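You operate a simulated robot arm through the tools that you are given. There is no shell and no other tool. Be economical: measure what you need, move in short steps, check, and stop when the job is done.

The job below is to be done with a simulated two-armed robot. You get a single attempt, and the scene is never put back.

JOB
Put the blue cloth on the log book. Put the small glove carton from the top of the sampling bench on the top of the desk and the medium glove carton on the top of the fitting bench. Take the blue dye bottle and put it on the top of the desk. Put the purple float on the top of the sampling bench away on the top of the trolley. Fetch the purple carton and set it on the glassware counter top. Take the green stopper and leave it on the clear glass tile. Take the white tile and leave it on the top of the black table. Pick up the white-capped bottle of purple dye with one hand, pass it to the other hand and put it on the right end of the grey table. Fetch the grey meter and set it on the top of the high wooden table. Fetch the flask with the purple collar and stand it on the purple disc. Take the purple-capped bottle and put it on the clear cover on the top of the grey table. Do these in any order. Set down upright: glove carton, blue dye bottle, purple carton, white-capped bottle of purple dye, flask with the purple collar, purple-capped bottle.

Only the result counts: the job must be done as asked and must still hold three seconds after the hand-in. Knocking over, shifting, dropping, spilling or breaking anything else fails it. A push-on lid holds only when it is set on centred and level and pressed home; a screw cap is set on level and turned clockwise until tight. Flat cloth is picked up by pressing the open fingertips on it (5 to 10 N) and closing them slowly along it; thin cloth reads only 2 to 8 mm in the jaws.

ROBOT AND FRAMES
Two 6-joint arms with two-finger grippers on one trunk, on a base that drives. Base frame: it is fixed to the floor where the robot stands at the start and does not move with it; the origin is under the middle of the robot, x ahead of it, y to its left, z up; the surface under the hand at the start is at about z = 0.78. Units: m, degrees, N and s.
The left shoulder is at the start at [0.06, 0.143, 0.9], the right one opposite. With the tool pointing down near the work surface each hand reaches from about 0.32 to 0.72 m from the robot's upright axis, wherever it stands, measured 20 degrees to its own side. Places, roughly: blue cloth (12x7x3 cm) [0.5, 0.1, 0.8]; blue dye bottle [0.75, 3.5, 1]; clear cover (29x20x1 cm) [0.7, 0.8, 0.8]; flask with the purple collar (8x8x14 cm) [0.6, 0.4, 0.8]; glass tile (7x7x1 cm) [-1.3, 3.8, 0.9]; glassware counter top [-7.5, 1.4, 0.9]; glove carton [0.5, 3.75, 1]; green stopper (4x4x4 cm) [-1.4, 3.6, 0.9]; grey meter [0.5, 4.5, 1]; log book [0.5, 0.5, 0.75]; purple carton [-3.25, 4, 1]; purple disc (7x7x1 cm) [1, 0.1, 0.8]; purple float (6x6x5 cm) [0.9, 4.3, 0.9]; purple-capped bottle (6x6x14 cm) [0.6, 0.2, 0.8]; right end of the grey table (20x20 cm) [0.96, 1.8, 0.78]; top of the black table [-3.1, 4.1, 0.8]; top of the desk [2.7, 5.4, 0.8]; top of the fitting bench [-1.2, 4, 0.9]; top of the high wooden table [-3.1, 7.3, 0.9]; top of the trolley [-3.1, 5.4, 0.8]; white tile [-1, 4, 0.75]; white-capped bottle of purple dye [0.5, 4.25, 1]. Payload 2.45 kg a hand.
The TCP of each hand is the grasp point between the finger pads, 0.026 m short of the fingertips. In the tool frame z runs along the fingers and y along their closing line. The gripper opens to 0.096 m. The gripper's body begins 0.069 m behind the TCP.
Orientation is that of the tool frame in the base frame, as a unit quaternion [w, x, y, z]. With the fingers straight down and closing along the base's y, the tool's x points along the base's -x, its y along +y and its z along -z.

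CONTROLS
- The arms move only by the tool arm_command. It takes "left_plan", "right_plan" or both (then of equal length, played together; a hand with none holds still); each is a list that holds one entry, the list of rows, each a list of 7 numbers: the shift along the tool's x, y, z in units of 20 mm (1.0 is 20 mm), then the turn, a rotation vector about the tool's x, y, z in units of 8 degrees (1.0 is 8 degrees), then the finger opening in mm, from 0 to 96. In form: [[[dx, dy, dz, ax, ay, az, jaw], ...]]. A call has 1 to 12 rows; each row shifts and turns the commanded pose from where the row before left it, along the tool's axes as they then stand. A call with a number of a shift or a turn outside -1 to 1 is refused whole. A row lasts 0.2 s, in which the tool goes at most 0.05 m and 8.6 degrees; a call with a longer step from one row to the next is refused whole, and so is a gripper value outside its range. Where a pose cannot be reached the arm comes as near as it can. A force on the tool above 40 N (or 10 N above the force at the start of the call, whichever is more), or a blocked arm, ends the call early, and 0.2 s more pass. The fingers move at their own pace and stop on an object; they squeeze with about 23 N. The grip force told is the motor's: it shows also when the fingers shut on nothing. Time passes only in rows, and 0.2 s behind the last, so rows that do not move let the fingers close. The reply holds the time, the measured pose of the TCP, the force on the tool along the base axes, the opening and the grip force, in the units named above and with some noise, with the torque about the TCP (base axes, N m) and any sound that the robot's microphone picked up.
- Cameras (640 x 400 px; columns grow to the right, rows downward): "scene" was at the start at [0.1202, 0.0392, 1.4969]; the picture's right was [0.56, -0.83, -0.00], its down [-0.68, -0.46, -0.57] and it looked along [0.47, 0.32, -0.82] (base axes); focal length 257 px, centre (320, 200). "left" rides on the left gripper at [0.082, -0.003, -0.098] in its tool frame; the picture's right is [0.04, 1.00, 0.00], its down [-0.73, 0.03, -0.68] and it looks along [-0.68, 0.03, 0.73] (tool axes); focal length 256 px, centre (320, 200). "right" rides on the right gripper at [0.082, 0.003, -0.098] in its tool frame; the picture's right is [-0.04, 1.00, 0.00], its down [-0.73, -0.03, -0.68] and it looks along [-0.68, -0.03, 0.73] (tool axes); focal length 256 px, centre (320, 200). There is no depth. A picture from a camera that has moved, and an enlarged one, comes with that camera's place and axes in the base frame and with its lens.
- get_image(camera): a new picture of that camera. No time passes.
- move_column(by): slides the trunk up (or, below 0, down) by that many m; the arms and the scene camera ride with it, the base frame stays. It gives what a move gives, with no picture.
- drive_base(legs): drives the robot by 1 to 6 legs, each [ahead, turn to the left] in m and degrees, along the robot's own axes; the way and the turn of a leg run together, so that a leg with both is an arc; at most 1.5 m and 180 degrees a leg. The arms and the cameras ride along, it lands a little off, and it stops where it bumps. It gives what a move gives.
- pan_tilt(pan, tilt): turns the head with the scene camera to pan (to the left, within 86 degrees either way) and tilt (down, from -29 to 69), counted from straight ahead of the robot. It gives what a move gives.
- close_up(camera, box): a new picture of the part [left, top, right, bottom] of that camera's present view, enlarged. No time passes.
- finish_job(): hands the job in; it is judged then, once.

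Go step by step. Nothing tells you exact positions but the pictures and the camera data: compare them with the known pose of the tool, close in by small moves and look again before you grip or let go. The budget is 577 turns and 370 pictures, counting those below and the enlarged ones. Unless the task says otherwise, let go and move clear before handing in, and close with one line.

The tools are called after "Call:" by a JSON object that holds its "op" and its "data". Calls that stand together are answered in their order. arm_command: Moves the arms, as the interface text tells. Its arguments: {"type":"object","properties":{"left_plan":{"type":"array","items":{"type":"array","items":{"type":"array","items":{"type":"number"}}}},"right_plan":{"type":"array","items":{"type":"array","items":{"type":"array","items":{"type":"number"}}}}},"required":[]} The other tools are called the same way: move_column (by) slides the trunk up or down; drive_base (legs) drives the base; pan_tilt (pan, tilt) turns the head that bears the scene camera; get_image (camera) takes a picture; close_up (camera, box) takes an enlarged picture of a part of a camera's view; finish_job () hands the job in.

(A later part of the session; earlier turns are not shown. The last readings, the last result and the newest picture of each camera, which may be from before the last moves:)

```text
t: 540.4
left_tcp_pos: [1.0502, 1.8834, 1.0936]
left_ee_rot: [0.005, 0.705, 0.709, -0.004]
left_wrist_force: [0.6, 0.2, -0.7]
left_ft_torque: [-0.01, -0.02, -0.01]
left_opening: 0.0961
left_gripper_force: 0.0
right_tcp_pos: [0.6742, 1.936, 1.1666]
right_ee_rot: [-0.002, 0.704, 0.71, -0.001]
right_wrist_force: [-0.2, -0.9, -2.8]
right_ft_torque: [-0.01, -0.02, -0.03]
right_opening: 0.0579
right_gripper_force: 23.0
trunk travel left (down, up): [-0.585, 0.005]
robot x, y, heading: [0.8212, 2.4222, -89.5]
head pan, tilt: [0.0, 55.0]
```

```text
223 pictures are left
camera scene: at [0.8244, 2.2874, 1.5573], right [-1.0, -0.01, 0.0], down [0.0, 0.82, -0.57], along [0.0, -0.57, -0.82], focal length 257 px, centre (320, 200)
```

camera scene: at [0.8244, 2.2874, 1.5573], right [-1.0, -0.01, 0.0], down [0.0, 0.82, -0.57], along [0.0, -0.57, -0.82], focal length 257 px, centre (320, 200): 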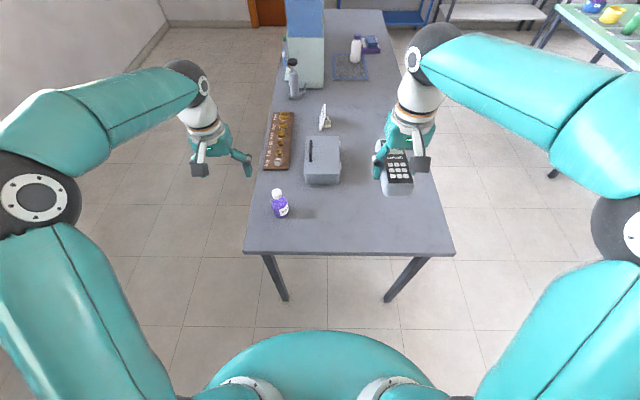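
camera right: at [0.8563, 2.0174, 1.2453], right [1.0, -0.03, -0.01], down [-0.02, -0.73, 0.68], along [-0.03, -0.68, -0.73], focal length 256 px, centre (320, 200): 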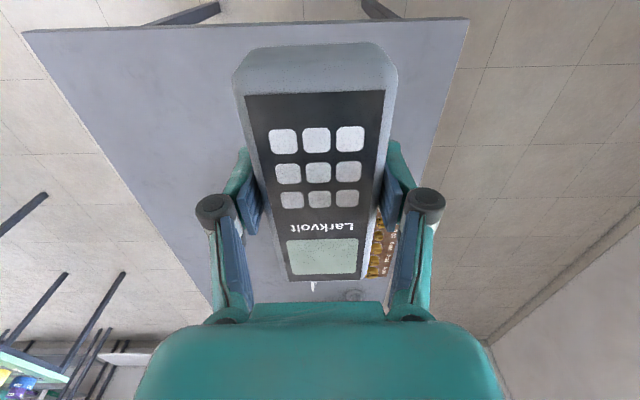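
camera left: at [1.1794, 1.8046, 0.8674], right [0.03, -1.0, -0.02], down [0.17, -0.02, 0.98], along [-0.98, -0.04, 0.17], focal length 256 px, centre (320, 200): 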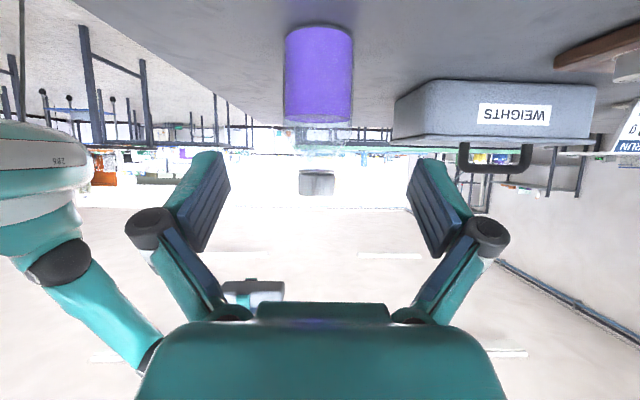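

Call:
{"op": "drive_base", "data": {"legs": [[0, 45]]}}

Call:
{"op": "drive_base", "data": {"legs": [[0, 45]]}}

Call:
{"op": "drive_base", "data": {"legs": [[0.74, 0]]}}

Call:
{"op": "drive_base", "data": {"legs": [[0, 45]]}}

Call:
{"op": "drive_base", "data": {"legs": [[0, 45]]}}

```text
t: 543.1
left_tcp_pos: [1.3637, 2.2007, 1.0927]
left_ee_rot: [0.006, 0.382, 0.924, -0.002]
left_wrist_force: [0.0, 0.1, 0.3]
left_ft_torque: [0.03, 0.04, 0.01]
left_opening: 0.0961
left_gripper_force: 0.0
right_tcp_pos: [1.0614, 1.9721, 1.1648]
right_ee_rot: [-0.001, 0.38, 0.925, -0.003]
right_wrist_force: [0.0, 0.7, -3.0]
right_ft_torque: [0.04, 0.05, 0.02]
right_opening: 0.0576
right_gripper_force: 23.3
trunk travel left (down, up): [-0.585, 0.005]
robot x, y, heading: [0.7973, 2.3942, -45.1]
head pan, tilt: [0.0, 55.0]
```

```text
t: 545.9
left_tcp_pos: [1.3383, 2.6589, 1.0953]
left_ee_rot: [0.006, -0.002, 1.0, 0.0]
left_wrist_force: [-0.1, -0.3, -0.3]
left_ft_torque: [0.01, -0.02, 0.01]
left_opening: 0.0956
left_gripper_force: 0.1
right_tcp_pos: [1.2848, 2.2819, 1.1656]
right_ee_rot: [0.0, -0.004, 1.0, -0.003]
right_wrist_force: [0.6, -0.4, -3.2]
right_ft_torque: [-0.02, 0.01, -0.01]
right_opening: 0.0576
right_gripper_force: 23.1
trunk travel left (down, up): [-0.585, 0.005]
robot x, y, heading: [0.7982, 2.3593, -0.2]
head pan, tilt: [0.0, 55.0]
```

```text
t: 549.9
left_tcp_pos: [2.0761, 2.6614, 1.0943]
left_ee_rot: [0.006, -0.005, 1.0, -0.001]
left_wrist_force: [0.0, 0.4, 0.1]
left_ft_torque: [-0.01, 0.03, 0.02]
left_opening: 0.0961
left_gripper_force: 0.1
right_tcp_pos: [2.026, 2.2847, 1.1663]
right_ee_rot: [0.0, -0.007, 1.0, -0.003]
right_wrist_force: [0.1, 0.1, -2.6]
right_ft_torque: [0.02, 0.02, -0.02]
right_opening: 0.0577
right_gripper_force: 23.0
trunk travel left (down, up): [-0.585, 0.005]
robot x, y, heading: [1.5419, 2.3578, 0.6]
head pan, tilt: [0.0, 55.0]
```

```text
t: 552.7
left_tcp_pos: [1.6994, 2.9514, 1.0958]
left_ee_rot: [0.006, -0.391, 0.92, 0.003]
left_wrist_force: [-0.6, 0.6, 0.4]
left_ft_torque: [-0.02, -0.03, 0.03]
left_opening: 0.0959
left_gripper_force: 0.1
right_tcp_pos: [1.9338, 2.6519, 1.1664]
right_ee_rot: [0.001, -0.393, 0.92, -0.002]
right_wrist_force: [0.2, 0.4, -1.6]
right_ft_torque: [-0.04, 0.04, 0.04]
right_opening: 0.0575
right_gripper_force: 23.1
trunk travel left (down, up): [-0.585, 0.005]
robot x, y, heading: [1.5654, 2.3312, 45.4]
head pan, tilt: [0.0, 55.0]
```

```text
t: 555.4
left_tcp_pos: [1.2202, 2.8659, 1.0959]
left_ee_rot: [-0.004, 0.714, -0.7, -0.005]
left_wrist_force: [0.4, -0.1, 0.4]
left_ft_torque: [-0.02, -0.01, 0.0]
left_opening: 0.0959
left_gripper_force: 0.0
right_tcp_pos: [1.5977, 2.8189, 1.166]
right_ee_rot: [-0.002, 0.716, -0.699, 0.002]
right_wrist_force: [0.2, 0.6, -2.6]
right_ft_torque: [-0.04, 0.01, 0.03]
right_opening: 0.0576
right_gripper_force: 23.4
trunk travel left (down, up): [-0.585, 0.005]
robot x, y, heading: [1.6043, 2.331, 90.1]
head pan, tilt: [0.0, 55.0]
```

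Call:
{"op": "arm_command", "data": {"left_plan": [[[0, 0, -1, 0, 0, 0, 96], [0, 0, -1, 0, 0, 0, 96], [0, 0, -1, 0, 0, 0, 96]]]}}

Call:
{"op": "drive_base", "data": {"legs": [[1.0, 0], [0.97, 0]]}}

Call:
{"op": "drive_base", "data": {"legs": [[0, 45]]}}

Call:
{"op": "drive_base", "data": {"legs": [[0, 44]]}}

Call:
{"op": "get_image", "data": {"camera": "scene"}}

```text
t: 556.2
left_tcp_pos: [1.2223, 2.8645, 1.1581]
left_ee_rot: [-0.003, 0.713, -0.701, -0.004]
left_wrist_force: [0.5, 1.2, 0.2]
left_ft_torque: [-0.03, 0.04, -0.01]
left_opening: 0.0961
left_gripper_force: 0.1
right_tcp_pos: [1.6004, 2.818, 1.1677]
right_ee_rot: [-0.001, 0.714, -0.7, 0.001]
right_wrist_force: [0.6, 0.0, -2.4]
right_ft_torque: [-0.03, 0.04, 0.01]
right_opening: 0.0575
right_gripper_force: 23.3
trunk travel left (down, up): [-0.585, 0.005]
robot x, y, heading: [1.6021, 2.3307, 90.0]
head pan, tilt: [0.0, 55.0]
```

```text
t: 566.2
left_tcp_pos: [1.2161, 4.8357, 1.1571]
left_ee_rot: [-0.005, 0.714, -0.7, -0.004]
left_wrist_force: [0.1, 0.1, -0.1]
left_ft_torque: [0.01, -0.02, -0.02]
left_opening: 0.0958
left_gripper_force: 0.1
right_tcp_pos: [1.5943, 4.7892, 1.168]
right_ee_rot: [-0.002, 0.715, -0.699, 0.002]
right_wrist_force: [0.0, 0.7, -2.4]
right_ft_torque: [-0.05, 0.0, 0.01]
right_opening: 0.058
right_gripper_force: 22.9
trunk travel left (down, up): [-0.585, 0.005]
robot x, y, heading: [1.6018, 4.3075, 89.9]
head pan, tilt: [0.0, 55.0]
```

```text
t: 568.9
left_tcp_pos: [0.9534, 4.4096, 1.1579]
left_ee_rot: [-0.003, 0.927, -0.374, -0.005]
left_wrist_force: [-0.8, 0.0, 0.6]
left_ft_torque: [0.0, 0.0, -0.03]
left_opening: 0.0958
left_gripper_force: 0.0
right_tcp_pos: [1.2526, 4.6422, 1.1678]
right_ee_rot: [-0.002, 0.928, -0.372, 0.001]
right_wrist_force: [0.0, -0.3, -2.9]
right_ft_torque: [-0.03, -0.04, 0.01]
right_opening: 0.0576
right_gripper_force: 23.0
trunk travel left (down, up): [-0.585, 0.005]
robot x, y, heading: [1.627, 4.3261, 134.8]
head pan, tilt: [0.0, 55.0]
```

```text
t: 571.2
left_tcp_pos: [1.0392, 3.9794, 1.1565]
left_ee_rot: [-0.002, 0.998, -0.056, -0.007]
left_wrist_force: [-0.5, -1.3, -0.3]
left_ft_torque: [0.1, -0.03, -0.02]
left_opening: 0.096
left_gripper_force: 0.1
right_tcp_pos: [1.1331, 4.3478, 1.1697]
right_ee_rot: [-0.004, 0.999, -0.054, 0.0]
right_wrist_force: [-0.6, -0.7, -2.7]
right_ft_torque: [0.08, -0.06, 0.03]
right_opening: 0.0578
right_gripper_force: 23.2
trunk travel left (down, up): [-0.585, 0.005]
robot x, y, heading: [1.6282, 4.3621, 172.9]
head pan, tilt: [0.0, 55.0]
stopped in leg 1: the robot was blocked; the commanded pose is now the measured one
```

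```text
222 pictures are left
camera scene: at [1.4937, 4.3713, 1.5572], right [0.12, 0.99, 0.0], down [0.81, -0.1, -0.57], along [-0.57, 0.07, -0.82], focal length 257 px, centre (320, 200)
```

scene: 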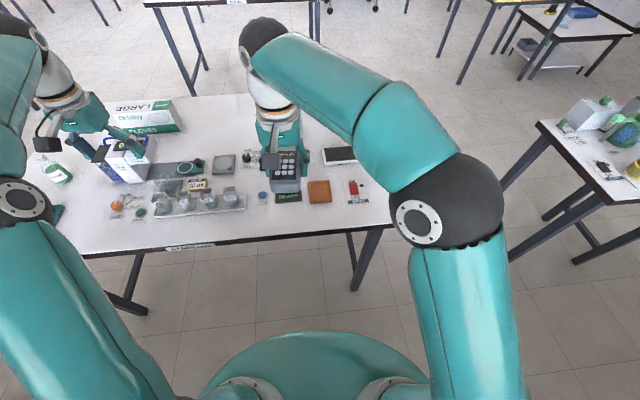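

I move the meter hand aside to see the float, then step forward.

Call:
{"op": "arm_command", "data": {"right_plan": [[[0.5, -1, 0, 0, 0, 0, 40], [0.5, -1, 0, 0, 0, 0, 40], [0.5, -1, 0, 0, 0, 0, 40], [0.5, -1, 0, 0, 0, 0, 40], [0.5, -1, 0, 0, 0, 0, 40], [0.5, -1, 0, 0, 0, 0, 40], [0.5, -1, 0, 0, 0, 0, 40], [0.5, -1, 0, 0, 0, 0, 40], [0, -1, 0, 0, 0, 0, 40]]]}}

Call:
{"op": "drive_base", "data": {"legs": [[0.12, 0]]}}

Call:
{"op": "get_image", "data": {"camera": "scene"}}

Call:
{"op": "get_image", "data": {"camera": "left"}}

```text
t: 573.2
left_tcp_pos: [1.0405, 3.9825, 1.1607]
left_ee_rot: [0.0, 0.998, -0.055, -0.007]
left_wrist_force: [0.5, 0.6, 0.0]
left_ft_torque: [0.02, 0.02, -0.02]
left_opening: 0.0961
left_gripper_force: 0.0
right_tcp_pos: [1.2332, 4.5241, 1.1712]
right_ee_rot: [-0.001, 0.999, -0.054, -0.001]
right_wrist_force: [0.3, -0.7, -3.0]
right_ft_torque: [-0.04, -0.02, -0.01]
right_opening: 0.0576
right_gripper_force: 23.3
trunk travel left (down, up): [-0.585, 0.005]
robot x, y, heading: [1.6274, 4.3602, 173.2]
head pan, tilt: [0.0, 55.0]
```

```text
t: 574.4
left_tcp_pos: [0.9177, 3.9973, 1.1592]
left_ee_rot: [0.0, 0.998, -0.055, -0.006]
left_wrist_force: [-1.1, -1.1, -0.6]
left_ft_torque: [-0.02, -0.08, 0.0]
left_opening: 0.0962
left_gripper_force: 0.0
right_tcp_pos: [1.1128, 4.5372, 1.1699]
right_ee_rot: [-0.002, 0.999, -0.054, 0.0]
right_wrist_force: [-1.1, 0.1, -2.2]
right_ft_torque: [0.02, -0.04, 0.01]
right_opening: 0.0575
right_gripper_force: 22.9
trunk travel left (down, up): [-0.585, 0.005]
robot x, y, heading: [1.5056, 4.3753, 173.2]
head pan, tilt: [0.0, 55.0]
```

```text
221 pictures are left
camera scene: at [1.3735, 4.3899, 1.5571], right [0.12, 0.99, 0.0], down [0.81, -0.1, -0.57], along [-0.57, 0.07, -0.82], focal length 257 px, centre (320, 200)
```

scene: 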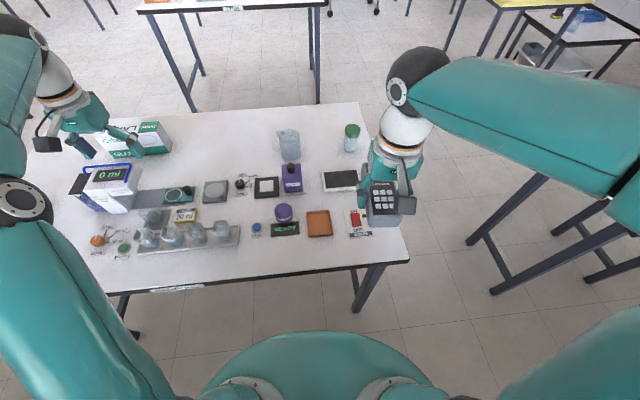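

```text
220 pictures are left
camera left: at [1.0015, 3.9914, 1.2557], right [-0.07, -1.0, 0.0], down [-0.72, 0.05, 0.69], along [-0.69, 0.05, -0.73], focal length 256 px, centre (320, 200)
```

left: 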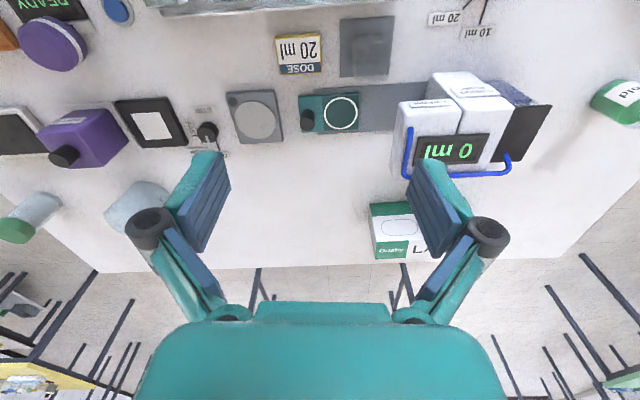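

Call:
{"op": "close_up", "data": {"camera": "scene", "box": [220, 150, 360, 250]}}

```text
4.00 times, centred on (290, 200) of scene
camera zoom: at [1.3735, 4.3899, 1.5571], right [0.12, 0.99, 0.0], down [0.81, -0.1, -0.57], along [-0.57, 0.07, -0.82], focal length 1029 px, centre (440, 200)
```

zoom: 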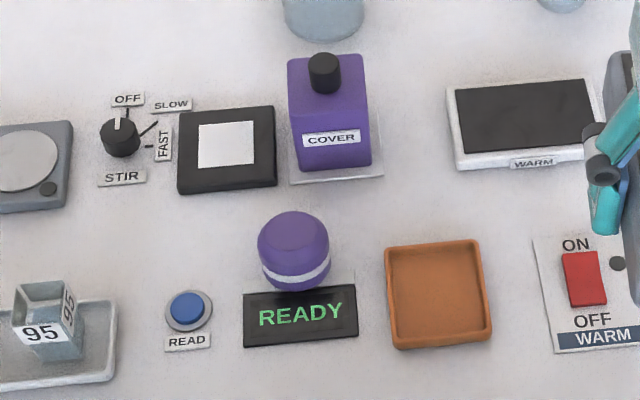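

The float is a ball of about 58 mm at (0.94, 4.335). I bring the left hand over it.

Call:
{"op": "arm_command", "data": {"left_plan": [[[-0.045, -0.995, 0, 0, 0, 0, 90], [-0.045, -0.995, 0, 0, 0, 0, 90], [-0.045, -0.995, 0, 0, 0, 0, 90], [-0.045, -0.995, 0, 0, 0, 0, 90], [-0.045, -0.995, 0, 0, 0, 0, 90], [-0.045, -0.995, 0, 0, 0, 0, 90], [-0.045, -0.995, 0, 0, 0, 0, 90], [-0.045, -0.995, 0, 0, 0, 0, 90], [-0.045, -0.995, 0, 0, 0, 0, 90], [-0.045, -0.995, 0, 0, 0, 0, 90], [-0.045, -0.995, 0, 0, 0, 0, 90], [-0.045, -0.995, 0, 0, 0, 0, 90]]]}}

Call:
{"op": "arm_command", "data": {"left_plan": [[[-0.045, -0.995, 0, 0, 0, 0, 90], [-0.045, -0.995, 0, 0, 0, 0, 90], [-0.045, -0.995, 0, 0, 0, 0, 90], [-0.045, -0.995, 0, 0, 0, 0, 90], [-0.045, -0.995, 0, 0, 0, 0, 90], [0, 0, 1, 0, 0, 0, 90], [0, 0, 1, 0, 0, 0, 90], [0, 0, 1, 0, 0, 0, 90], [0, 0, 1, 0, 0, 0, 90], [0, 0, 1, 0, 0, 0, 90], [0, 0, 0, 0, 0, 0, 90]]]}}

Call:
{"op": "get_image", "data": {"camera": "left"}}

```text
t: 577.0
left_tcp_pos: [0.9369, 4.237, 1.1614]
left_ee_rot: [0.0, 0.998, -0.055, -0.007]
left_wrist_force: [-0.8, -0.5, -0.7]
left_ft_torque: [-0.02, -0.01, 0.02]
left_opening: 0.0902
left_gripper_force: 0.0
right_tcp_pos: [1.1134, 4.5369, 1.1711]
right_ee_rot: [-0.002, 0.999, -0.054, 0.0]
right_wrist_force: [-0.6, 0.3, -2.5]
right_ft_torque: [-0.01, -0.05, -0.02]
right_opening: 0.0577
right_gripper_force: 23.4
trunk travel left (down, up): [-0.585, 0.005]
robot x, y, heading: [1.5058, 4.3765, 173.3]
head pan, tilt: [0.0, 55.0]
```

```text
t: 579.4
left_tcp_pos: [0.941, 4.3342, 1.06]
left_ee_rot: [0.0, 0.999, -0.054, -0.006]
left_wrist_force: [-0.1, 0.6, -0.5]
left_ft_torque: [0.0, 0.02, 0.01]
left_opening: 0.0902
left_gripper_force: 0.1
right_tcp_pos: [1.1138, 4.5371, 1.1713]
right_ee_rot: [-0.002, 0.999, -0.054, -0.001]
right_wrist_force: [-0.2, 0.4, -2.4]
right_ft_torque: [-0.02, -0.01, 0.0]
right_opening: 0.0576
right_gripper_force: 23.0
trunk travel left (down, up): [-0.585, 0.005]
robot x, y, heading: [1.5078, 4.3741, 173.4]
head pan, tilt: [0.0, 55.0]
```

```text
218 pictures are left
camera left: at [1.0248, 4.3287, 1.1569], right [-0.07, -1.0, 0.0], down [-0.72, 0.05, 0.69], along [-0.69, 0.05, -0.72], focal length 256 px, centre (320, 200)
```

left: 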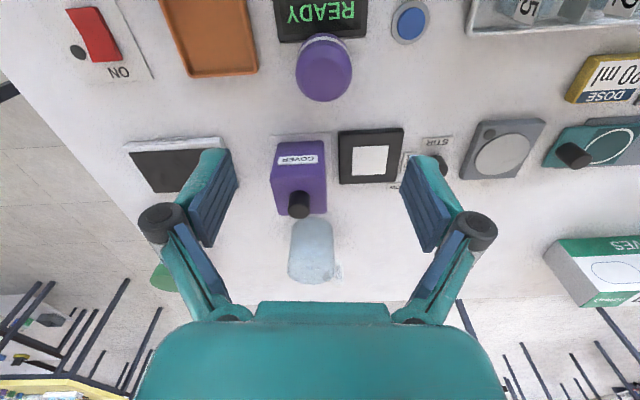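

Call:
{"op": "arm_command", "data": {"left_plan": [[[0.15, 0.15, 1, 0, 0, 0, 90], [0, 0, 1, 0, 0, 0, 90], [0, 0, 1, 0, 0, 0, 90], [0, 0, 1, 0, 0, 0, 90], [0, 0, 1, 0, 0, 0, 90], [0, 0, 1, 0, 0, 0, 90], [0, 0, 1, 0, 0, 0, 90], [0, 0, 0, 0, 0, 0, 90]]]}}

Call:
{"op": "get_image", "data": {"camera": "left"}}

```text
t: 581.2
left_tcp_pos: [0.9429, 4.3324, 0.9208]
left_ee_rot: [0.0, 0.998, -0.056, -0.007]
left_wrist_force: [0.4, -0.8, 0.1]
left_ft_torque: [0.01, 0.0, 0.0]
left_opening: 0.09
left_gripper_force: 0.0
right_tcp_pos: [1.1144, 4.5376, 1.1711]
right_ee_rot: [-0.001, 0.999, -0.054, -0.001]
right_wrist_force: [0.2, 1.2, -2.3]
right_ft_torque: [-0.01, -0.04, 0.0]
right_opening: 0.0574
right_gripper_force: 22.6
trunk travel left (down, up): [-0.585, 0.005]
robot x, y, heading: [1.5077, 4.3738, 173.0]
head pan, tilt: [0.0, 55.0]
```

```text
217 pictures are left
camera left: at [1.0244, 4.3259, 1.0171], right [-0.07, -1.0, 0.0], down [-0.72, 0.05, 0.69], along [-0.69, 0.05, -0.72], focal length 256 px, centre (320, 200)
```

left: 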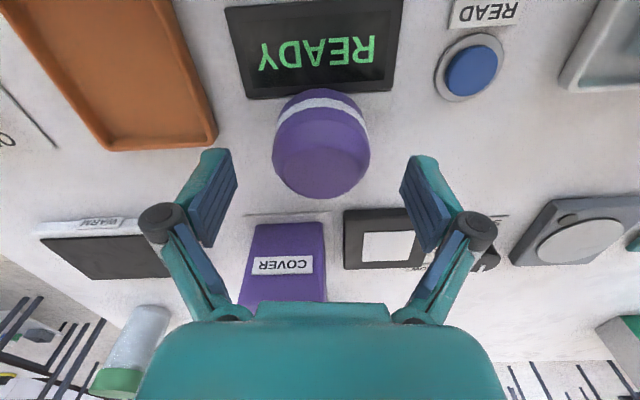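

Call:
{"op": "arm_command", "data": {"left_plan": [[[0, 0, 0.7, 0, 0, 0, 90], [0, 0, 0.65, 0, 0, 0, 90], [0, 0, 0, 0, 0, 0, 70], [0, 0, 0, 0, 0, 0, 50], [0, 0, 0, 0, 0, 0, 40], [0, 0, 0, 0, 0, 0, 40]]]}}

Call:
{"op": "arm_command", "data": {"left_plan": [[[0, 0, -0.3, 0, 0, 0, 40], [0, 0, -0.5, 0, 0, 0, 40], [0, 0, -1, 0, 0, 0, 40], [0, 0, -1, 0, 0, 0, 40], [0, 0, -1, 0, 0, 0, 40], [0, 0, -1, 0, 0, 0, 40], [0, 0, -1, 0, 0, 0, 40], [0, 0, -1, 0, 0, 0, 40], [0, 0, -1, 0, 0, 0, 40], [0, 0, -1, 0, 0, 0, 40], [0, 0, -1, 0, 0, 0, 40], [0, 0, -1, 0, 0, 0, 40]]]}}

Call:
{"op": "get_image", "data": {"camera": "left"}}

```text
t: 582.6
left_tcp_pos: [0.9405, 4.3318, 0.8945]
left_ee_rot: [0.0, 0.998, -0.055, -0.007]
left_wrist_force: [-1.0, 0.2, 0.5]
left_ft_torque: [-0.02, -0.03, -0.01]
left_opening: 0.0524
left_gripper_force: 23.1
right_tcp_pos: [1.1137, 4.5362, 1.1716]
right_ee_rot: [-0.002, 0.999, -0.054, -0.002]
right_wrist_force: [0.5, 0.3, -2.1]
right_ft_torque: [0.01, 0.0, -0.02]
right_opening: 0.0579
right_gripper_force: 23.2
trunk travel left (down, up): [-0.585, 0.005]
robot x, y, heading: [1.5107, 4.375, 173.3]
head pan, tilt: [0.0, 55.0]
```

```text
t: 585.2
left_tcp_pos: [0.9452, 4.3324, 1.1097]
left_ee_rot: [0.0, 0.998, -0.055, -0.007]
left_wrist_force: [-0.6, -0.1, -0.2]
left_ft_torque: [0.04, 0.04, 0.0]
left_opening: 0.0526
left_gripper_force: 22.9
right_tcp_pos: [1.1134, 4.5368, 1.1711]
right_ee_rot: [-0.002, 0.999, -0.054, -0.001]
right_wrist_force: [-0.3, -0.4, -2.7]
right_ft_torque: [-0.02, -0.02, -0.03]
right_opening: 0.0574
right_gripper_force: 22.5
trunk travel left (down, up): [-0.585, 0.005]
robot x, y, heading: [1.5062, 4.3759, 172.9]
head pan, tilt: [0.0, 55.0]
```

```text
216 pictures are left
camera left: at [1.0277, 4.326, 1.2065], right [-0.07, -1.0, 0.0], down [-0.72, 0.05, 0.69], along [-0.69, 0.05, -0.72], focal length 256 px, centre (320, 200)
```

left: 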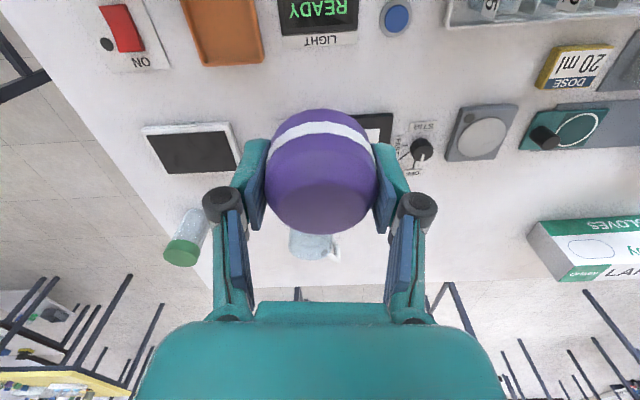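

The float is held. I drive through the north gap and west toward the trolley.

Call:
{"op": "drive_base", "data": {"legs": [[-0.17, 0]]}}

Call:
{"op": "drive_base", "data": {"legs": [[0, -42]]}}

Call:
{"op": "drive_base", "data": {"legs": [[0, -41]]}}

```text
t: 586.7
left_tcp_pos: [1.1145, 4.3111, 1.1099]
left_ee_rot: [-0.001, 0.998, -0.056, -0.008]
left_wrist_force: [0.3, -0.2, -0.1]
left_ft_torque: [0.01, 0.03, -0.02]
left_opening: 0.0527
left_gripper_force: 22.8
right_tcp_pos: [1.284, 4.5152, 1.1721]
right_ee_rot: [-0.002, 0.999, -0.054, 0.0]
right_wrist_force: [1.3, 0.6, -2.4]
right_ft_torque: [-0.02, 0.01, 0.04]
right_opening: 0.0578
right_gripper_force: 23.3
trunk travel left (down, up): [-0.585, 0.005]
robot x, y, heading: [1.676, 4.3549, 173.1]
head pan, tilt: [0.0, 55.0]
```

```text
t: 589.3
left_tcp_pos: [1.2274, 4.6981, 1.1092]
left_ee_rot: [-0.003, 0.914, -0.406, -0.006]
left_wrist_force: [-0.4, 0.2, -1.1]
left_ft_torque: [-0.04, 0.01, -0.03]
left_opening: 0.0523
left_gripper_force: 23.5
right_tcp_pos: [1.4907, 4.7373, 1.1723]
right_ee_rot: [-0.002, 0.914, -0.406, 0.001]
right_wrist_force: [-0.4, 0.7, -3.0]
right_ft_torque: [-0.02, -0.02, 0.0]
right_opening: 0.0576
right_gripper_force: 22.8
trunk travel left (down, up): [-0.585, 0.005]
robot x, y, heading: [1.6568, 4.3323, 131.8]
head pan, tilt: [0.0, 55.0]
```

```text
t: 591.8
left_tcp_pos: [1.5709, 4.8879, 1.1101]
left_ee_rot: [-0.005, 0.712, -0.702, -0.005]
left_wrist_force: [0.1, 0.5, -0.7]
left_ft_torque: [-0.03, -0.04, -0.02]
left_opening: 0.0526
left_gripper_force: 22.4
right_tcp_pos: [1.7957, 4.7464, 1.1711]
right_ee_rot: [-0.001, 0.713, -0.701, 0.001]
right_wrist_force: [-0.7, 0.3, -2.5]
right_ft_torque: [-0.06, -0.02, -0.02]
right_opening: 0.0576
right_gripper_force: 22.9
trunk travel left (down, up): [-0.585, 0.005]
robot x, y, heading: [1.6169, 4.3363, 90.7]
head pan, tilt: [0.0, 55.0]
```

Call:
{"op": "drive_base", "data": {"legs": [[0.71, 0]]}}

Call:
{"op": "drive_base", "data": {"legs": [[0, 45]]}}

Call:
{"op": "drive_base", "data": {"legs": [[0, 44.5]]}}

```text
t: 595.7
left_tcp_pos: [1.5606, 5.5986, 1.1097]
left_ee_rot: [-0.004, 0.712, -0.702, -0.006]
left_wrist_force: [0.5, 0.3, -0.3]
left_ft_torque: [-0.02, 0.01, -0.02]
left_opening: 0.0524
left_gripper_force: 22.8
right_tcp_pos: [1.7848, 5.4557, 1.1716]
right_ee_rot: [-0.001, 0.714, -0.701, 0.001]
right_wrist_force: [0.1, -0.1, -2.9]
right_ft_torque: [-0.06, 0.0, 0.03]
right_opening: 0.0578
right_gripper_force: 23.0
trunk travel left (down, up): [-0.585, 0.005]
robot x, y, heading: [1.6069, 5.0448, 91.0]
head pan, tilt: [0.0, 55.0]
```

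```text
t: 598.5
left_tcp_pos: [1.182, 5.4024, 1.11]
left_ee_rot: [-0.003, 0.927, -0.375, -0.007]
left_wrist_force: [-0.4, -0.2, -0.7]
left_ft_torque: [0.01, -0.02, 0.0]
left_opening: 0.0524
left_gripper_force: 22.6
right_tcp_pos: [1.4417, 5.4604, 1.1736]
right_ee_rot: [-0.002, 0.927, -0.375, 0.001]
right_wrist_force: [0.1, -0.4, -1.6]
right_ft_torque: [-0.02, -0.08, -0.03]
right_opening: 0.0575
right_gripper_force: 23.0
trunk travel left (down, up): [-0.585, 0.005]
robot x, y, heading: [1.6334, 5.0703, 135.7]
head pan, tilt: [0.0, 55.0]
```

```text
t: 601.1
left_tcp_pos: [1.0778, 4.9921, 1.112]
left_ee_rot: [0.0, 1.0, 0.003, -0.007]
left_wrist_force: [-0.6, 0.0, -0.6]
left_ft_torque: [-0.01, 0.01, 0.0]
left_opening: 0.0522
left_gripper_force: 23.2
right_tcp_pos: [1.2201, 5.2151, 1.1729]
right_ee_rot: [-0.002, 1.0, 0.005, 0.0]
right_wrist_force: [0.4, 0.2, -2.6]
right_ft_torque: [-0.05, -0.06, 0.02]
right_opening: 0.0577
right_gripper_force: 23.3
trunk travel left (down, up): [-0.585, 0.005]
robot x, y, heading: [1.6306, 5.1055, 179.7]
head pan, tilt: [0.0, 55.0]
```

Call:
{"op": "drive_base", "data": {"legs": [[0, 2], [1.0, 0], [0.9, 0]]}}

Call:
{"op": "pan_tilt", "data": {"pan": 0, "tilt": 30}}

Call:
{"op": "get_image", "data": {"camera": "scene"}}

```text
t: 611.2
left_tcp_pos: [-0.8205, 4.9072, 1.1113]
left_ee_rot: [0.0, 1.0, 0.022, -0.007]
left_wrist_force: [0.3, -0.3, -0.1]
left_ft_torque: [-0.04, -0.01, 0.0]
left_opening: 0.052
left_gripper_force: 22.9
right_tcp_pos: [-0.6852, 5.1366, 1.1735]
right_ee_rot: [-0.002, 1.0, 0.023, 0.0]
right_wrist_force: [-1.2, -0.1, -2.1]
right_ft_torque: [-0.02, -0.03, 0.02]
right_opening: 0.0576
right_gripper_force: 23.1
trunk travel left (down, up): [-0.585, 0.005]
robot x, y, heading: [-0.2727, 5.048, -178.0]
head pan, tilt: [0.0, 55.0]
```

```text
t: 612.1
left_tcp_pos: [-0.8207, 4.9089, 1.1119]
left_ee_rot: [0.0, 1.0, 0.023, -0.008]
left_wrist_force: [0.1, -0.4, 0.1]
left_ft_torque: [0.0, -0.01, 0.02]
left_opening: 0.0524
left_gripper_force: 23.3
right_tcp_pos: [-0.6854, 5.1369, 1.1738]
right_ee_rot: [-0.002, 1.0, 0.024, -0.001]
right_wrist_force: [0.6, 0.3, -2.3]
right_ft_torque: [0.03, -0.03, 0.01]
right_opening: 0.0577
right_gripper_force: 22.8
trunk travel left (down, up): [-0.585, 0.005]
robot x, y, heading: [-0.2738, 5.0441, -177.7]
head pan, tilt: [0.0, 30.0]
```

```text
215 pictures are left
camera scene: at [-0.4236, 5.038, 1.5932], right [-0.04, 1.0, 0.0], down [0.5, 0.02, -0.87], along [-0.86, -0.03, -0.5], focal length 257 px, centre (320, 200)
```

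scene: 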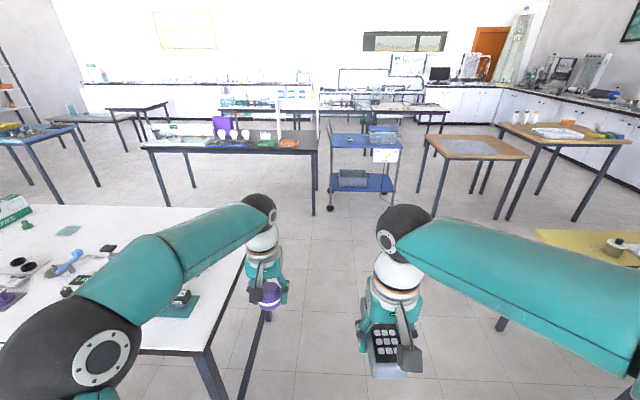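

I see the trolley ahead near (−3.05, 5.4), two wooden tables to its right, and the black table to its left. I zoom in.

Call:
{"op": "close_up", "data": {"camera": "scene", "box": [300, 90, 440, 220]}}

Call:
{"op": "close_up", "data": {"camera": "scene", "box": [130, 80, 330, 200]}}

Call:
{"op": "close_up", "data": {"camera": "scene", "box": [420, 90, 640, 230]}}

```text
3.08 times, centred on (370, 155) of scene
camera zoom: at [-0.4236, 5.038, 1.5932], right [-0.04, 1.0, 0.0], down [0.5, 0.02, -0.87], along [-0.86, -0.03, -0.5], focal length 791 px, centre (166, 338)
```

zoom: 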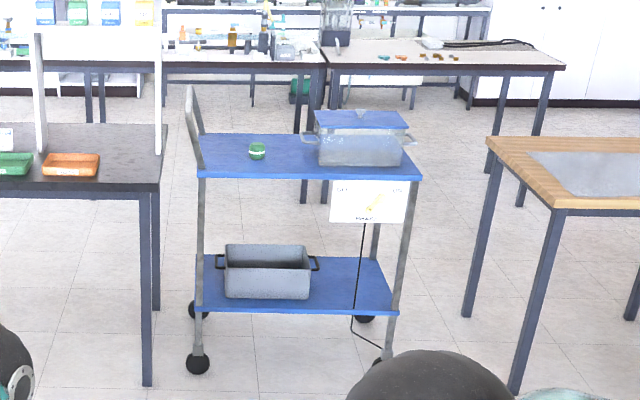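

```text
3.20 times, centred on (230, 140) of scene
camera zoom: at [-0.4236, 5.038, 1.5932], right [-0.04, 1.0, 0.0], down [0.5, 0.02, -0.87], along [-0.86, -0.03, -0.5], focal length 823 px, centre (608, 392)
```

zoom: 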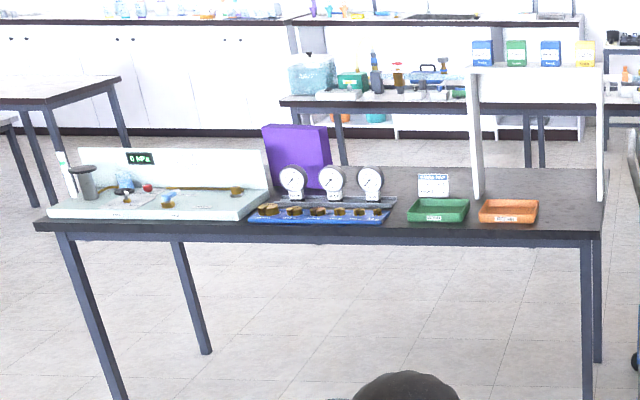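

```text
2.86 times, centred on (530, 160) of scene
camera zoom: at [-0.4236, 5.038, 1.5932], right [-0.04, 1.0, 0.0], down [0.5, 0.02, -0.87], along [-0.86, -0.03, -0.5], focal length 735 px, centre (-280, 314)
```

zoom: 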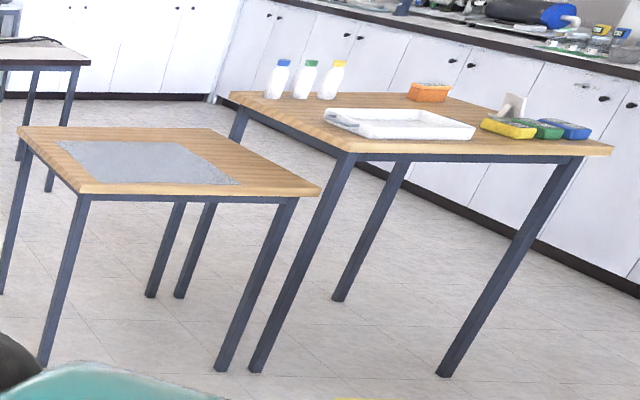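

Trolley top is free between the green jar and the tank. I drive there.

Call:
{"op": "drive_base", "data": {"legs": [[0, -11.5], [1.1, 0], [1.1, 0], [0, 9]]}}

Call:
{"op": "pan_tilt", "data": {"pan": 0, "tilt": 50}}

Call:
{"op": "get_image", "data": {"camera": "scene"}}

```text
t: 624.7
left_tcp_pos: [-3.0, 5.2798, 1.1126]
left_ee_rot: [0.0, 1.0, 0.004, -0.007]
left_wrist_force: [0.3, 0.2, -0.8]
left_ft_torque: [-0.02, -0.01, 0.02]
left_opening: 0.0518
left_gripper_force: 22.9
right_tcp_pos: [-2.8561, 5.5026, 1.1738]
right_ee_rot: [-0.002, 1.0, 0.004, 0.001]
right_wrist_force: [-0.6, -0.5, -2.3]
right_ft_torque: [0.02, -0.03, 0.0]
right_opening: 0.0576
right_gripper_force: 23.5
trunk travel left (down, up): [-0.585, 0.005]
robot x, y, heading: [-2.4448, 5.4008, 179.9]
head pan, tilt: [0.0, 30.0]
```

```text
t: 625.5
left_tcp_pos: [-3.0009, 5.2796, 1.1124]
left_ee_rot: [0.0, 1.0, 0.003, -0.007]
left_wrist_force: [0.4, 0.2, -0.5]
left_ft_torque: [-0.01, 0.03, -0.01]
left_opening: 0.052
left_gripper_force: 22.7
right_tcp_pos: [-2.8569, 5.5026, 1.1741]
right_ee_rot: [-0.002, 1.0, 0.004, 0.0]
right_wrist_force: [-0.5, -0.3, -2.4]
right_ft_torque: [0.0, -0.05, 0.0]
right_opening: 0.0578
right_gripper_force: 23.1
trunk travel left (down, up): [-0.585, 0.005]
robot x, y, heading: [-2.4466, 5.3998, 180.2]
head pan, tilt: [0.0, 50.0]
```

```text
211 pictures are left
camera scene: at [-2.5849, 5.4002, 1.5639], right [0.0, 1.0, 0.0], down [0.77, 0.0, -0.64], along [-0.64, 0.0, -0.77], focal length 257 px, centre (320, 200)
```

scene: 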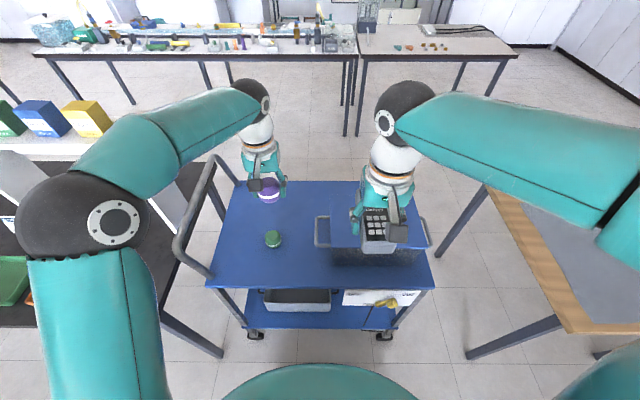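

The trolley top front edge is x −2.89. I lower the float to a free spot at (−2.96, 5.29).

Call:
{"op": "arm_command", "data": {"left_plan": [[[1, -0.25, 1, 0, 0, 0, 40], [1, -0.25, 1, 0, 0, 0, 40], [0, 0, 1, 0, 0, 0, 40], [0, 0, 1, 0, 0, 0, 40], [0, 0, 1, 0, 0, 0, 40], [0, 0, 1, 0, 0, 0, 40], [0, 0, 1, 0, 0, 0, 40], [0, 0, 1, 0, 0, 0, 40], [0, 0, 1, 0, 0, 0, 40], [0, 0, 1, 0, 0, 0, 40], [0, 0, 1, 0, 0, 0, 40], [0, 0, 0, 0, 0, 0, 40]]]}}

Call:
{"op": "get_image", "data": {"camera": "left"}}

Call:
{"op": "get_image", "data": {"camera": "scene"}}

```text
t: 628.1
left_tcp_pos: [-2.9634, 5.2891, 0.8914]
left_ee_rot: [0.0, 1.0, 0.004, -0.008]
left_wrist_force: [0.7, 0.2, -0.5]
left_ft_torque: [0.01, 0.0, 0.01]
left_opening: 0.052
left_gripper_force: 22.7
right_tcp_pos: [-2.8561, 5.504, 1.1736]
right_ee_rot: [-0.002, 1.0, 0.004, 0.0]
right_wrist_force: [-0.2, 0.0, -2.1]
right_ft_torque: [0.01, 0.0, 0.01]
right_opening: 0.0575
right_gripper_force: 23.0
trunk travel left (down, up): [-0.585, 0.005]
robot x, y, heading: [-2.4485, 5.4006, 179.9]
head pan, tilt: [0.0, 50.0]
```

```text
210 pictures are left
camera left: at [-2.881, 5.2931, 0.9886], right [0.05, -1.0, 0.0], down [-0.72, -0.03, 0.69], along [-0.69, -0.03, -0.72], focal length 256 px, centre (320, 200)
```

left: 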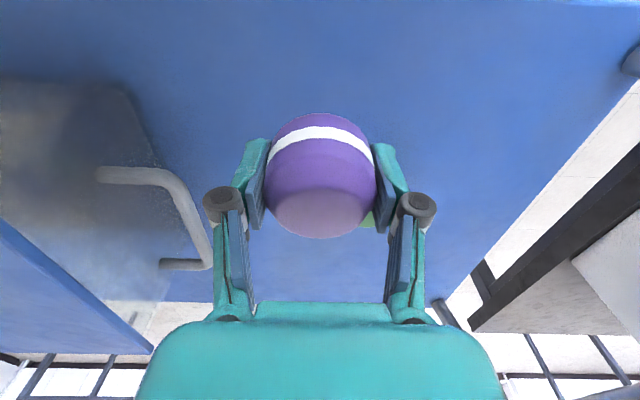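

```text
209 pictures are left
camera scene: at [-2.5847, 5.3998, 1.5639], right [0.0, 1.0, 0.0], down [0.77, 0.0, -0.64], along [-0.64, 0.0, -0.77], focal length 257 px, centre (320, 200)
```

scene: 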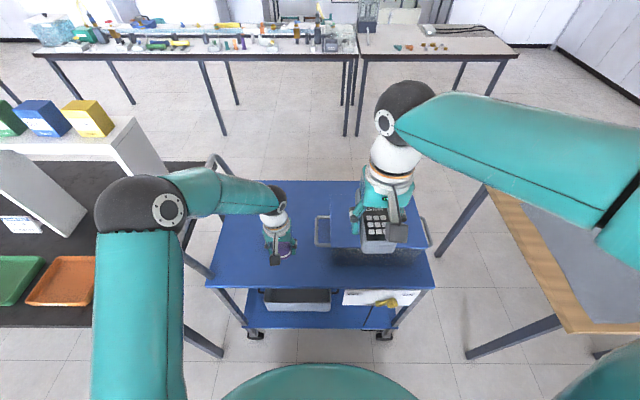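

Call:
{"op": "arm_command", "data": {"left_plan": [[[0, 0, 1, 0, 0, 0, 40], [0, 0, 1, 0, 0, 0, 40], [0, 0, 0.7, 0, 0, 0, 40], [0, 0, 0.5, 0, 0, 0, 40], [0, 0, 0, 0, 0, 0, 40]]]}}

Call:
{"op": "arm_command", "data": {"left_plan": [[[0, 0, 0.25, 0, 0, 0, 40], [0, 0, 0, 0, 0, 0, 40]]]}}

Call:
{"op": "arm_command", "data": {"left_plan": [[[0, 0, 0.25, 0, 0, 0, 40], [0, 0, 0, 0, 0, 0, 40]]]}}

Call:
{"op": "get_image", "data": {"camera": "left"}}

```text
t: 629.3
left_tcp_pos: [-2.9649, 5.2892, 0.8277]
left_ee_rot: [0.0, 1.0, 0.004, -0.008]
left_wrist_force: [0.8, -0.4, -0.2]
left_ft_torque: [-0.02, 0.03, 0.0]
left_opening: 0.052
left_gripper_force: 23.2
right_tcp_pos: [-2.8554, 5.502, 1.1745]
right_ee_rot: [-0.002, 1.0, 0.004, 0.0]
right_wrist_force: [0.0, -0.4, -3.0]
right_ft_torque: [0.02, -0.01, 0.01]
right_opening: 0.0576
right_gripper_force: 23.0
trunk travel left (down, up): [-0.585, 0.005]
robot x, y, heading: [-2.4512, 5.4014, 179.8]
head pan, tilt: [0.0, 50.0]
```

```text
t: 629.9
left_tcp_pos: [-2.9645, 5.289, 0.8229]
left_ee_rot: [0.0, 1.0, 0.003, -0.007]
left_wrist_force: [-0.4, 0.5, -0.6]
left_ft_torque: [-0.02, 0.0, -0.02]
left_opening: 0.052
left_gripper_force: 22.7
right_tcp_pos: [-2.8559, 5.5029, 1.174]
right_ee_rot: [-0.002, 1.0, 0.004, -0.001]
right_wrist_force: [1.3, 0.2, -1.9]
right_ft_torque: [-0.01, -0.01, 0.01]
right_opening: 0.058
right_gripper_force: 23.5
trunk travel left (down, up): [-0.585, 0.005]
robot x, y, heading: [-2.4422, 5.3986, 179.9]
head pan, tilt: [0.0, 50.0]
```

```text
t: 630.5
left_tcp_pos: [-2.9651, 5.2906, 0.8186]
left_ee_rot: [0.0, 1.0, 0.003, -0.008]
left_wrist_force: [-0.6, -0.3, -1.0]
left_ft_torque: [0.0, 0.0, 0.01]
left_opening: 0.0517
left_gripper_force: 23.0
right_tcp_pos: [-2.8572, 5.5024, 1.1746]
right_ee_rot: [-0.003, 1.0, 0.004, 0.0]
right_wrist_force: [0.2, -0.9, -2.4]
right_ft_torque: [0.0, -0.02, 0.01]
right_opening: 0.0577
right_gripper_force: 23.2
trunk travel left (down, up): [-0.585, 0.005]
robot x, y, heading: [-2.4485, 5.4041, 179.8]
head pan, tilt: [0.0, 50.0]
```

```text
208 pictures are left
camera left: at [-2.882, 5.2932, 0.9151], right [0.05, -1.0, 0.0], down [-0.72, -0.03, 0.69], along [-0.69, -0.03, -0.72], focal length 256 px, centre (320, 200)
```

left: 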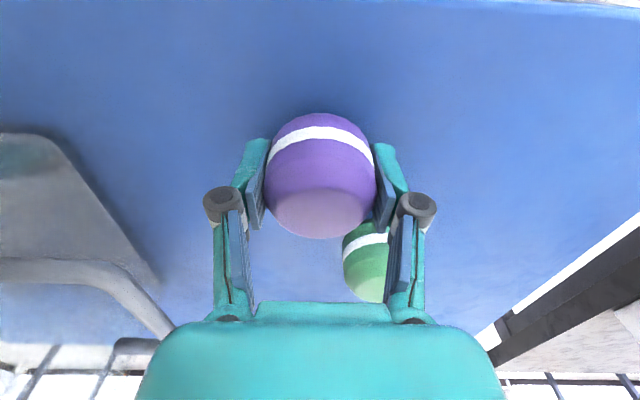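

Call:
{"op": "arm_command", "data": {"left_plan": [[[0, 0, 0.25, 0, 0, 0, 40], [0, 0, 0, 0, 0, 0, 40]]]}}

Call:
{"op": "arm_command", "data": {"left_plan": [[[0, 0, 0.2, 0, 0, 0, 40], [0, 0, 0, 0, 0, 0, 40]]]}}

Call:
{"op": "arm_command", "data": {"left_plan": [[[0, 0, 0.2, 0, 0, 0, 40], [0, 0, 0, 0, 0, 0, 40]]]}}

```text
t: 631.1
left_tcp_pos: [-2.9647, 5.2895, 0.8137]
left_ee_rot: [0.001, 1.0, 0.004, -0.009]
left_wrist_force: [-0.4, 0.2, -0.2]
left_ft_torque: [0.05, -0.02, -0.03]
left_opening: 0.052
left_gripper_force: 22.8
right_tcp_pos: [-2.8566, 5.5029, 1.1751]
right_ee_rot: [-0.003, 1.0, 0.004, 0.0]
right_wrist_force: [0.2, 0.0, -3.1]
right_ft_torque: [0.02, -0.07, -0.01]
right_opening: 0.0577
right_gripper_force: 22.7
trunk travel left (down, up): [-0.585, 0.005]
robot x, y, heading: [-2.4486, 5.3995, 180.0]
head pan, tilt: [0.0, 50.0]
```

```text
t: 631.7
left_tcp_pos: [-2.9653, 5.2897, 0.8105]
left_ee_rot: [0.0, 1.0, 0.003, -0.009]
left_wrist_force: [0.8, -2.1, 15.4]
left_ft_torque: [-0.03, 0.21, 0.06]
left_opening: 0.0523
left_gripper_force: 23.2
right_tcp_pos: [-2.8554, 5.5021, 1.175]
right_ee_rot: [-0.003, 1.0, 0.005, -0.001]
right_wrist_force: [0.2, -0.3, -2.7]
right_ft_torque: [0.01, -0.05, 0.0]
right_opening: 0.0577
right_gripper_force: 23.1
trunk travel left (down, up): [-0.585, 0.005]
robot x, y, heading: [-2.4429, 5.4015, 179.9]
head pan, tilt: [0.0, 50.0]
```

```text
t: 632.3
left_tcp_pos: [-2.9638, 5.2905, 0.8053]
left_ee_rot: [0.0, 1.0, 0.003, -0.008]
left_wrist_force: [0.2, -5.0, 15.0]
left_ft_torque: [-0.18, 0.25, 0.1]
left_opening: 0.0514
left_gripper_force: 22.9
right_tcp_pos: [-2.8555, 5.5022, 1.1759]
right_ee_rot: [-0.003, 1.0, 0.004, -0.001]
right_wrist_force: [0.2, -0.1, -2.3]
right_ft_torque: [-0.02, -0.01, -0.01]
right_opening: 0.0574
right_gripper_force: 22.9
trunk travel left (down, up): [-0.585, 0.005]
robot x, y, heading: [-2.45, 5.3995, 180.2]
head pan, tilt: [0.0, 50.0]
```

Contact. I release gently and rise.

Call:
{"op": "arm_command", "data": {"left_plan": [[[0, 0, 0, 0, 0, 0, 53], [0, 0, 0, 0, 0, 0, 56], [0, 0, 0, 0, 0, 0, 60], [0, 0, 0, 0, 0, 0, 66], [0, 0, 0, 0, 0, 0, 70], [0, 0, -0.4, 0, 0, 0, 70], [0, 0, -0.8, 0, 0, 0, 70], [0, 0, -1, 0, 0, 0, 70], [0, 0, -1, 0, 0, 0, 70], [0, 0, -1, 0, 0, 0, 70], [0, 0, -1, 0, 0, 0, 70], [0, 0, -1, 0, 0, 0, 70]]]}}

Call:
{"op": "get_image", "data": {"camera": "left"}}

```text
t: 634.9
left_tcp_pos: [-2.9633, 5.2901, 0.9291]
left_ee_rot: [-0.001, 1.0, 0.002, -0.008]
left_wrist_force: [0.1, -0.3, 0.0]
left_ft_torque: [-0.01, 0.02, 0.02]
left_opening: 0.0701
left_gripper_force: 0.1
right_tcp_pos: [-2.8559, 5.503, 1.1738]
right_ee_rot: [-0.003, 1.0, 0.005, 0.0]
right_wrist_force: [0.5, 0.8, -2.1]
right_ft_torque: [-0.01, -0.03, -0.03]
right_opening: 0.0574
right_gripper_force: 22.9
trunk travel left (down, up): [-0.585, 0.005]
robot x, y, heading: [-2.4475, 5.4009, 180.0]
head pan, tilt: [0.0, 50.0]
```

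```text
207 pictures are left
camera left: at [-2.8805, 5.2932, 1.0264], right [0.05, -1.0, 0.0], down [-0.72, -0.03, 0.69], along [-0.69, -0.03, -0.72], focal length 256 px, centre (320, 200)
```

left: 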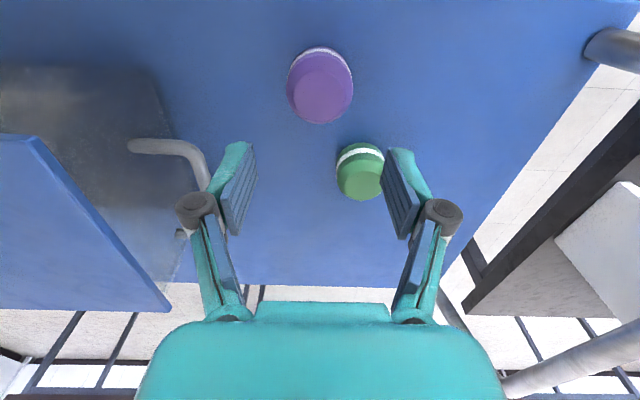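

The float stands on the trolley. Next, the meter goes to the high wooden table. I raise the left hand, back off and drive north.

Call:
{"op": "arm_command", "data": {"left_plan": [[[0.5, 0, -1, 0, 0, 0, 90], [0.5, 0, -1, 0, 0, 0, 90], [0.5, 0, -1, 0, 0, 0, 90], [0.5, 0, -1, 0, 0, 0, 90], [0.5, 0, -1, 0, 0, 0, 90], [0.5, 0, -1, 0, 0, 0, 90], [0.5, 0, -1, 0, 0, 0, 90], [0.5, 0, -1, 0, 0, 0, 90], [0.5, 0, -1, 0, 0, 0, 90], [0.5, 0, -1, 0, 0, 0, 90]]]}}

Call:
{"op": "drive_base", "data": {"legs": [[-0.3, 0], [0, -45]]}}

Call:
{"op": "drive_base", "data": {"legs": [[0, -45]]}}

Call:
{"op": "drive_base", "data": {"legs": [[1.0, 0], [0.65, 0]]}}

Call:
{"op": "drive_base", "data": {"legs": [[0, 45]]}}

Call:
{"op": "drive_base", "data": {"legs": [[0, 44]]}}

Call:
{"op": "get_image", "data": {"camera": "scene"}}

```text
t: 637.1
left_tcp_pos: [-2.8597, 5.2904, 1.1277]
left_ee_rot: [0.0, 1.0, 0.003, -0.007]
left_wrist_force: [0.1, 0.3, 1.0]
left_ft_torque: [-0.04, 0.0, 0.01]
left_opening: 0.0902
left_gripper_force: 0.2
right_tcp_pos: [-2.8559, 5.5025, 1.1759]
right_ee_rot: [-0.003, 1.0, 0.005, 0.0]
right_wrist_force: [0.0, 0.4, -1.6]
right_ft_torque: [-0.03, -0.02, 0.02]
right_opening: 0.0576
right_gripper_force: 22.9
trunk travel left (down, up): [-0.585, 0.005]
robot x, y, heading: [-2.4451, 5.403, 180.3]
head pan, tilt: [0.0, 50.0]
```

```text
t: 641.5
left_tcp_pos: [-2.5202, 5.6137, 1.1282]
left_ee_rot: [-0.003, 0.926, -0.379, -0.006]
left_wrist_force: [0.1, 0.7, -0.1]
left_ft_torque: [-0.02, 0.0, 0.0]
left_opening: 0.09
left_gripper_force: 0.1
right_tcp_pos: [-2.3681, 5.7619, 1.175]
right_ee_rot: [-0.001, 0.926, -0.378, 0.001]
right_wrist_force: [0.0, 1.5, -2.0]
right_ft_torque: [-0.05, -0.02, 0.03]
right_opening: 0.0578
right_gripper_force: 23.4
trunk travel left (down, up): [-0.585, 0.005]
robot x, y, heading: [-2.1717, 5.3792, 135.5]
head pan, tilt: [0.0, 50.0]
```

```text
t: 644.2
left_tcp_pos: [-2.2502, 5.7944, 1.1277]
left_ee_rot: [-0.005, 0.708, -0.706, -0.005]
left_wrist_force: [0.0, -0.4, -0.4]
left_ft_torque: [0.0, 0.0, -0.01]
left_opening: 0.09
left_gripper_force: 0.1
right_tcp_pos: [-2.0364, 5.7902, 1.1745]
right_ee_rot: [-0.002, 0.709, -0.706, 0.001]
right_wrist_force: [-0.7, 0.3, -1.7]
right_ft_torque: [-0.01, 0.04, 0.01]
right_opening: 0.0575
right_gripper_force: 22.5
trunk travel left (down, up): [-0.585, 0.005]
robot x, y, heading: [-2.2011, 5.3814, 90.4]
head pan, tilt: [0.0, 50.0]
```

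```text
t: 652.7
left_tcp_pos: [-2.263, 7.4417, 1.1288]
left_ee_rot: [-0.005, 0.709, -0.705, -0.005]
left_wrist_force: [-0.2, 0.3, 0.0]
left_ft_torque: [-0.02, -0.04, -0.01]
left_opening: 0.0901
left_gripper_force: 0.1
right_tcp_pos: [-2.0513, 7.4378, 1.1748]
right_ee_rot: [-0.001, 0.71, -0.704, 0.001]
right_wrist_force: [-0.1, -0.3, -2.3]
right_ft_torque: [-0.06, 0.0, 0.0]
right_opening: 0.0578
right_gripper_force: 22.9
trunk travel left (down, up): [-0.585, 0.005]
robot x, y, heading: [-2.2158, 7.028, 90.8]
head pan, tilt: [0.0, 50.0]
```

```text
t: 655.4
left_tcp_pos: [-2.5392, 7.2877, 1.1279]
left_ee_rot: [-0.002, 0.924, -0.382, -0.006]
left_wrist_force: [-0.4, -0.1, 0.0]
left_ft_torque: [0.01, -0.02, -0.01]
left_opening: 0.0902
left_gripper_force: 0.0
right_tcp_pos: [-2.385, 7.4341, 1.177]
right_ee_rot: [-0.001, 0.925, -0.381, 0.001]
right_wrist_force: [-0.6, 0.3, -2.7]
right_ft_torque: [-0.02, -0.04, 0.0]
right_opening: 0.0576
right_gripper_force: 23.0
trunk travel left (down, up): [-0.585, 0.005]
robot x, y, heading: [-2.1925, 7.0501, 135.2]
head pan, tilt: [0.0, 50.0]
```

```text
t: 658.1
left_tcp_pos: [-2.6068, 6.9796, 1.1284]
left_ee_rot: [0.0, 1.0, -0.01, -0.007]
left_wrist_force: [-0.3, 0.7, -0.5]
left_ft_torque: [-0.01, -0.03, 0.01]
left_opening: 0.0903
left_gripper_force: 0.1
right_tcp_pos: [-2.6002, 7.1927, 1.1755]
right_ee_rot: [-0.002, 1.0, -0.008, 0.0]
right_wrist_force: [-0.2, -0.5, -1.7]
right_ft_torque: [-0.02, -0.05, -0.03]
right_opening: 0.0577
right_gripper_force: 22.8
trunk travel left (down, up): [-0.585, 0.005]
robot x, y, heading: [-2.1896, 7.0789, 178.4]
head pan, tilt: [0.0, 50.0]
```

```text
206 pictures are left
camera scene: at [-2.3314, 7.082, 1.5638], right [0.02, 1.0, 0.0], down [0.77, -0.02, -0.64], along [-0.64, 0.02, -0.77], focal length 257 px, centre (320, 200)
```

scene: 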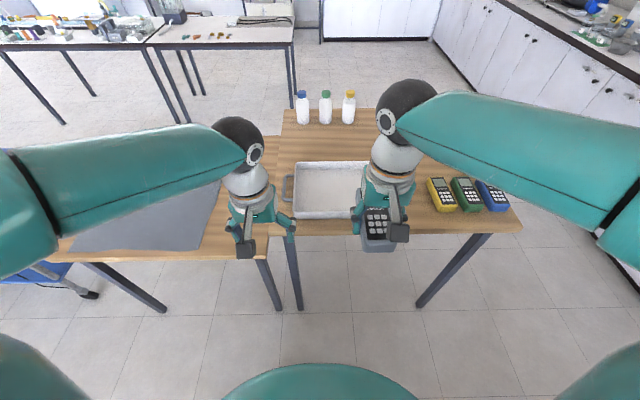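

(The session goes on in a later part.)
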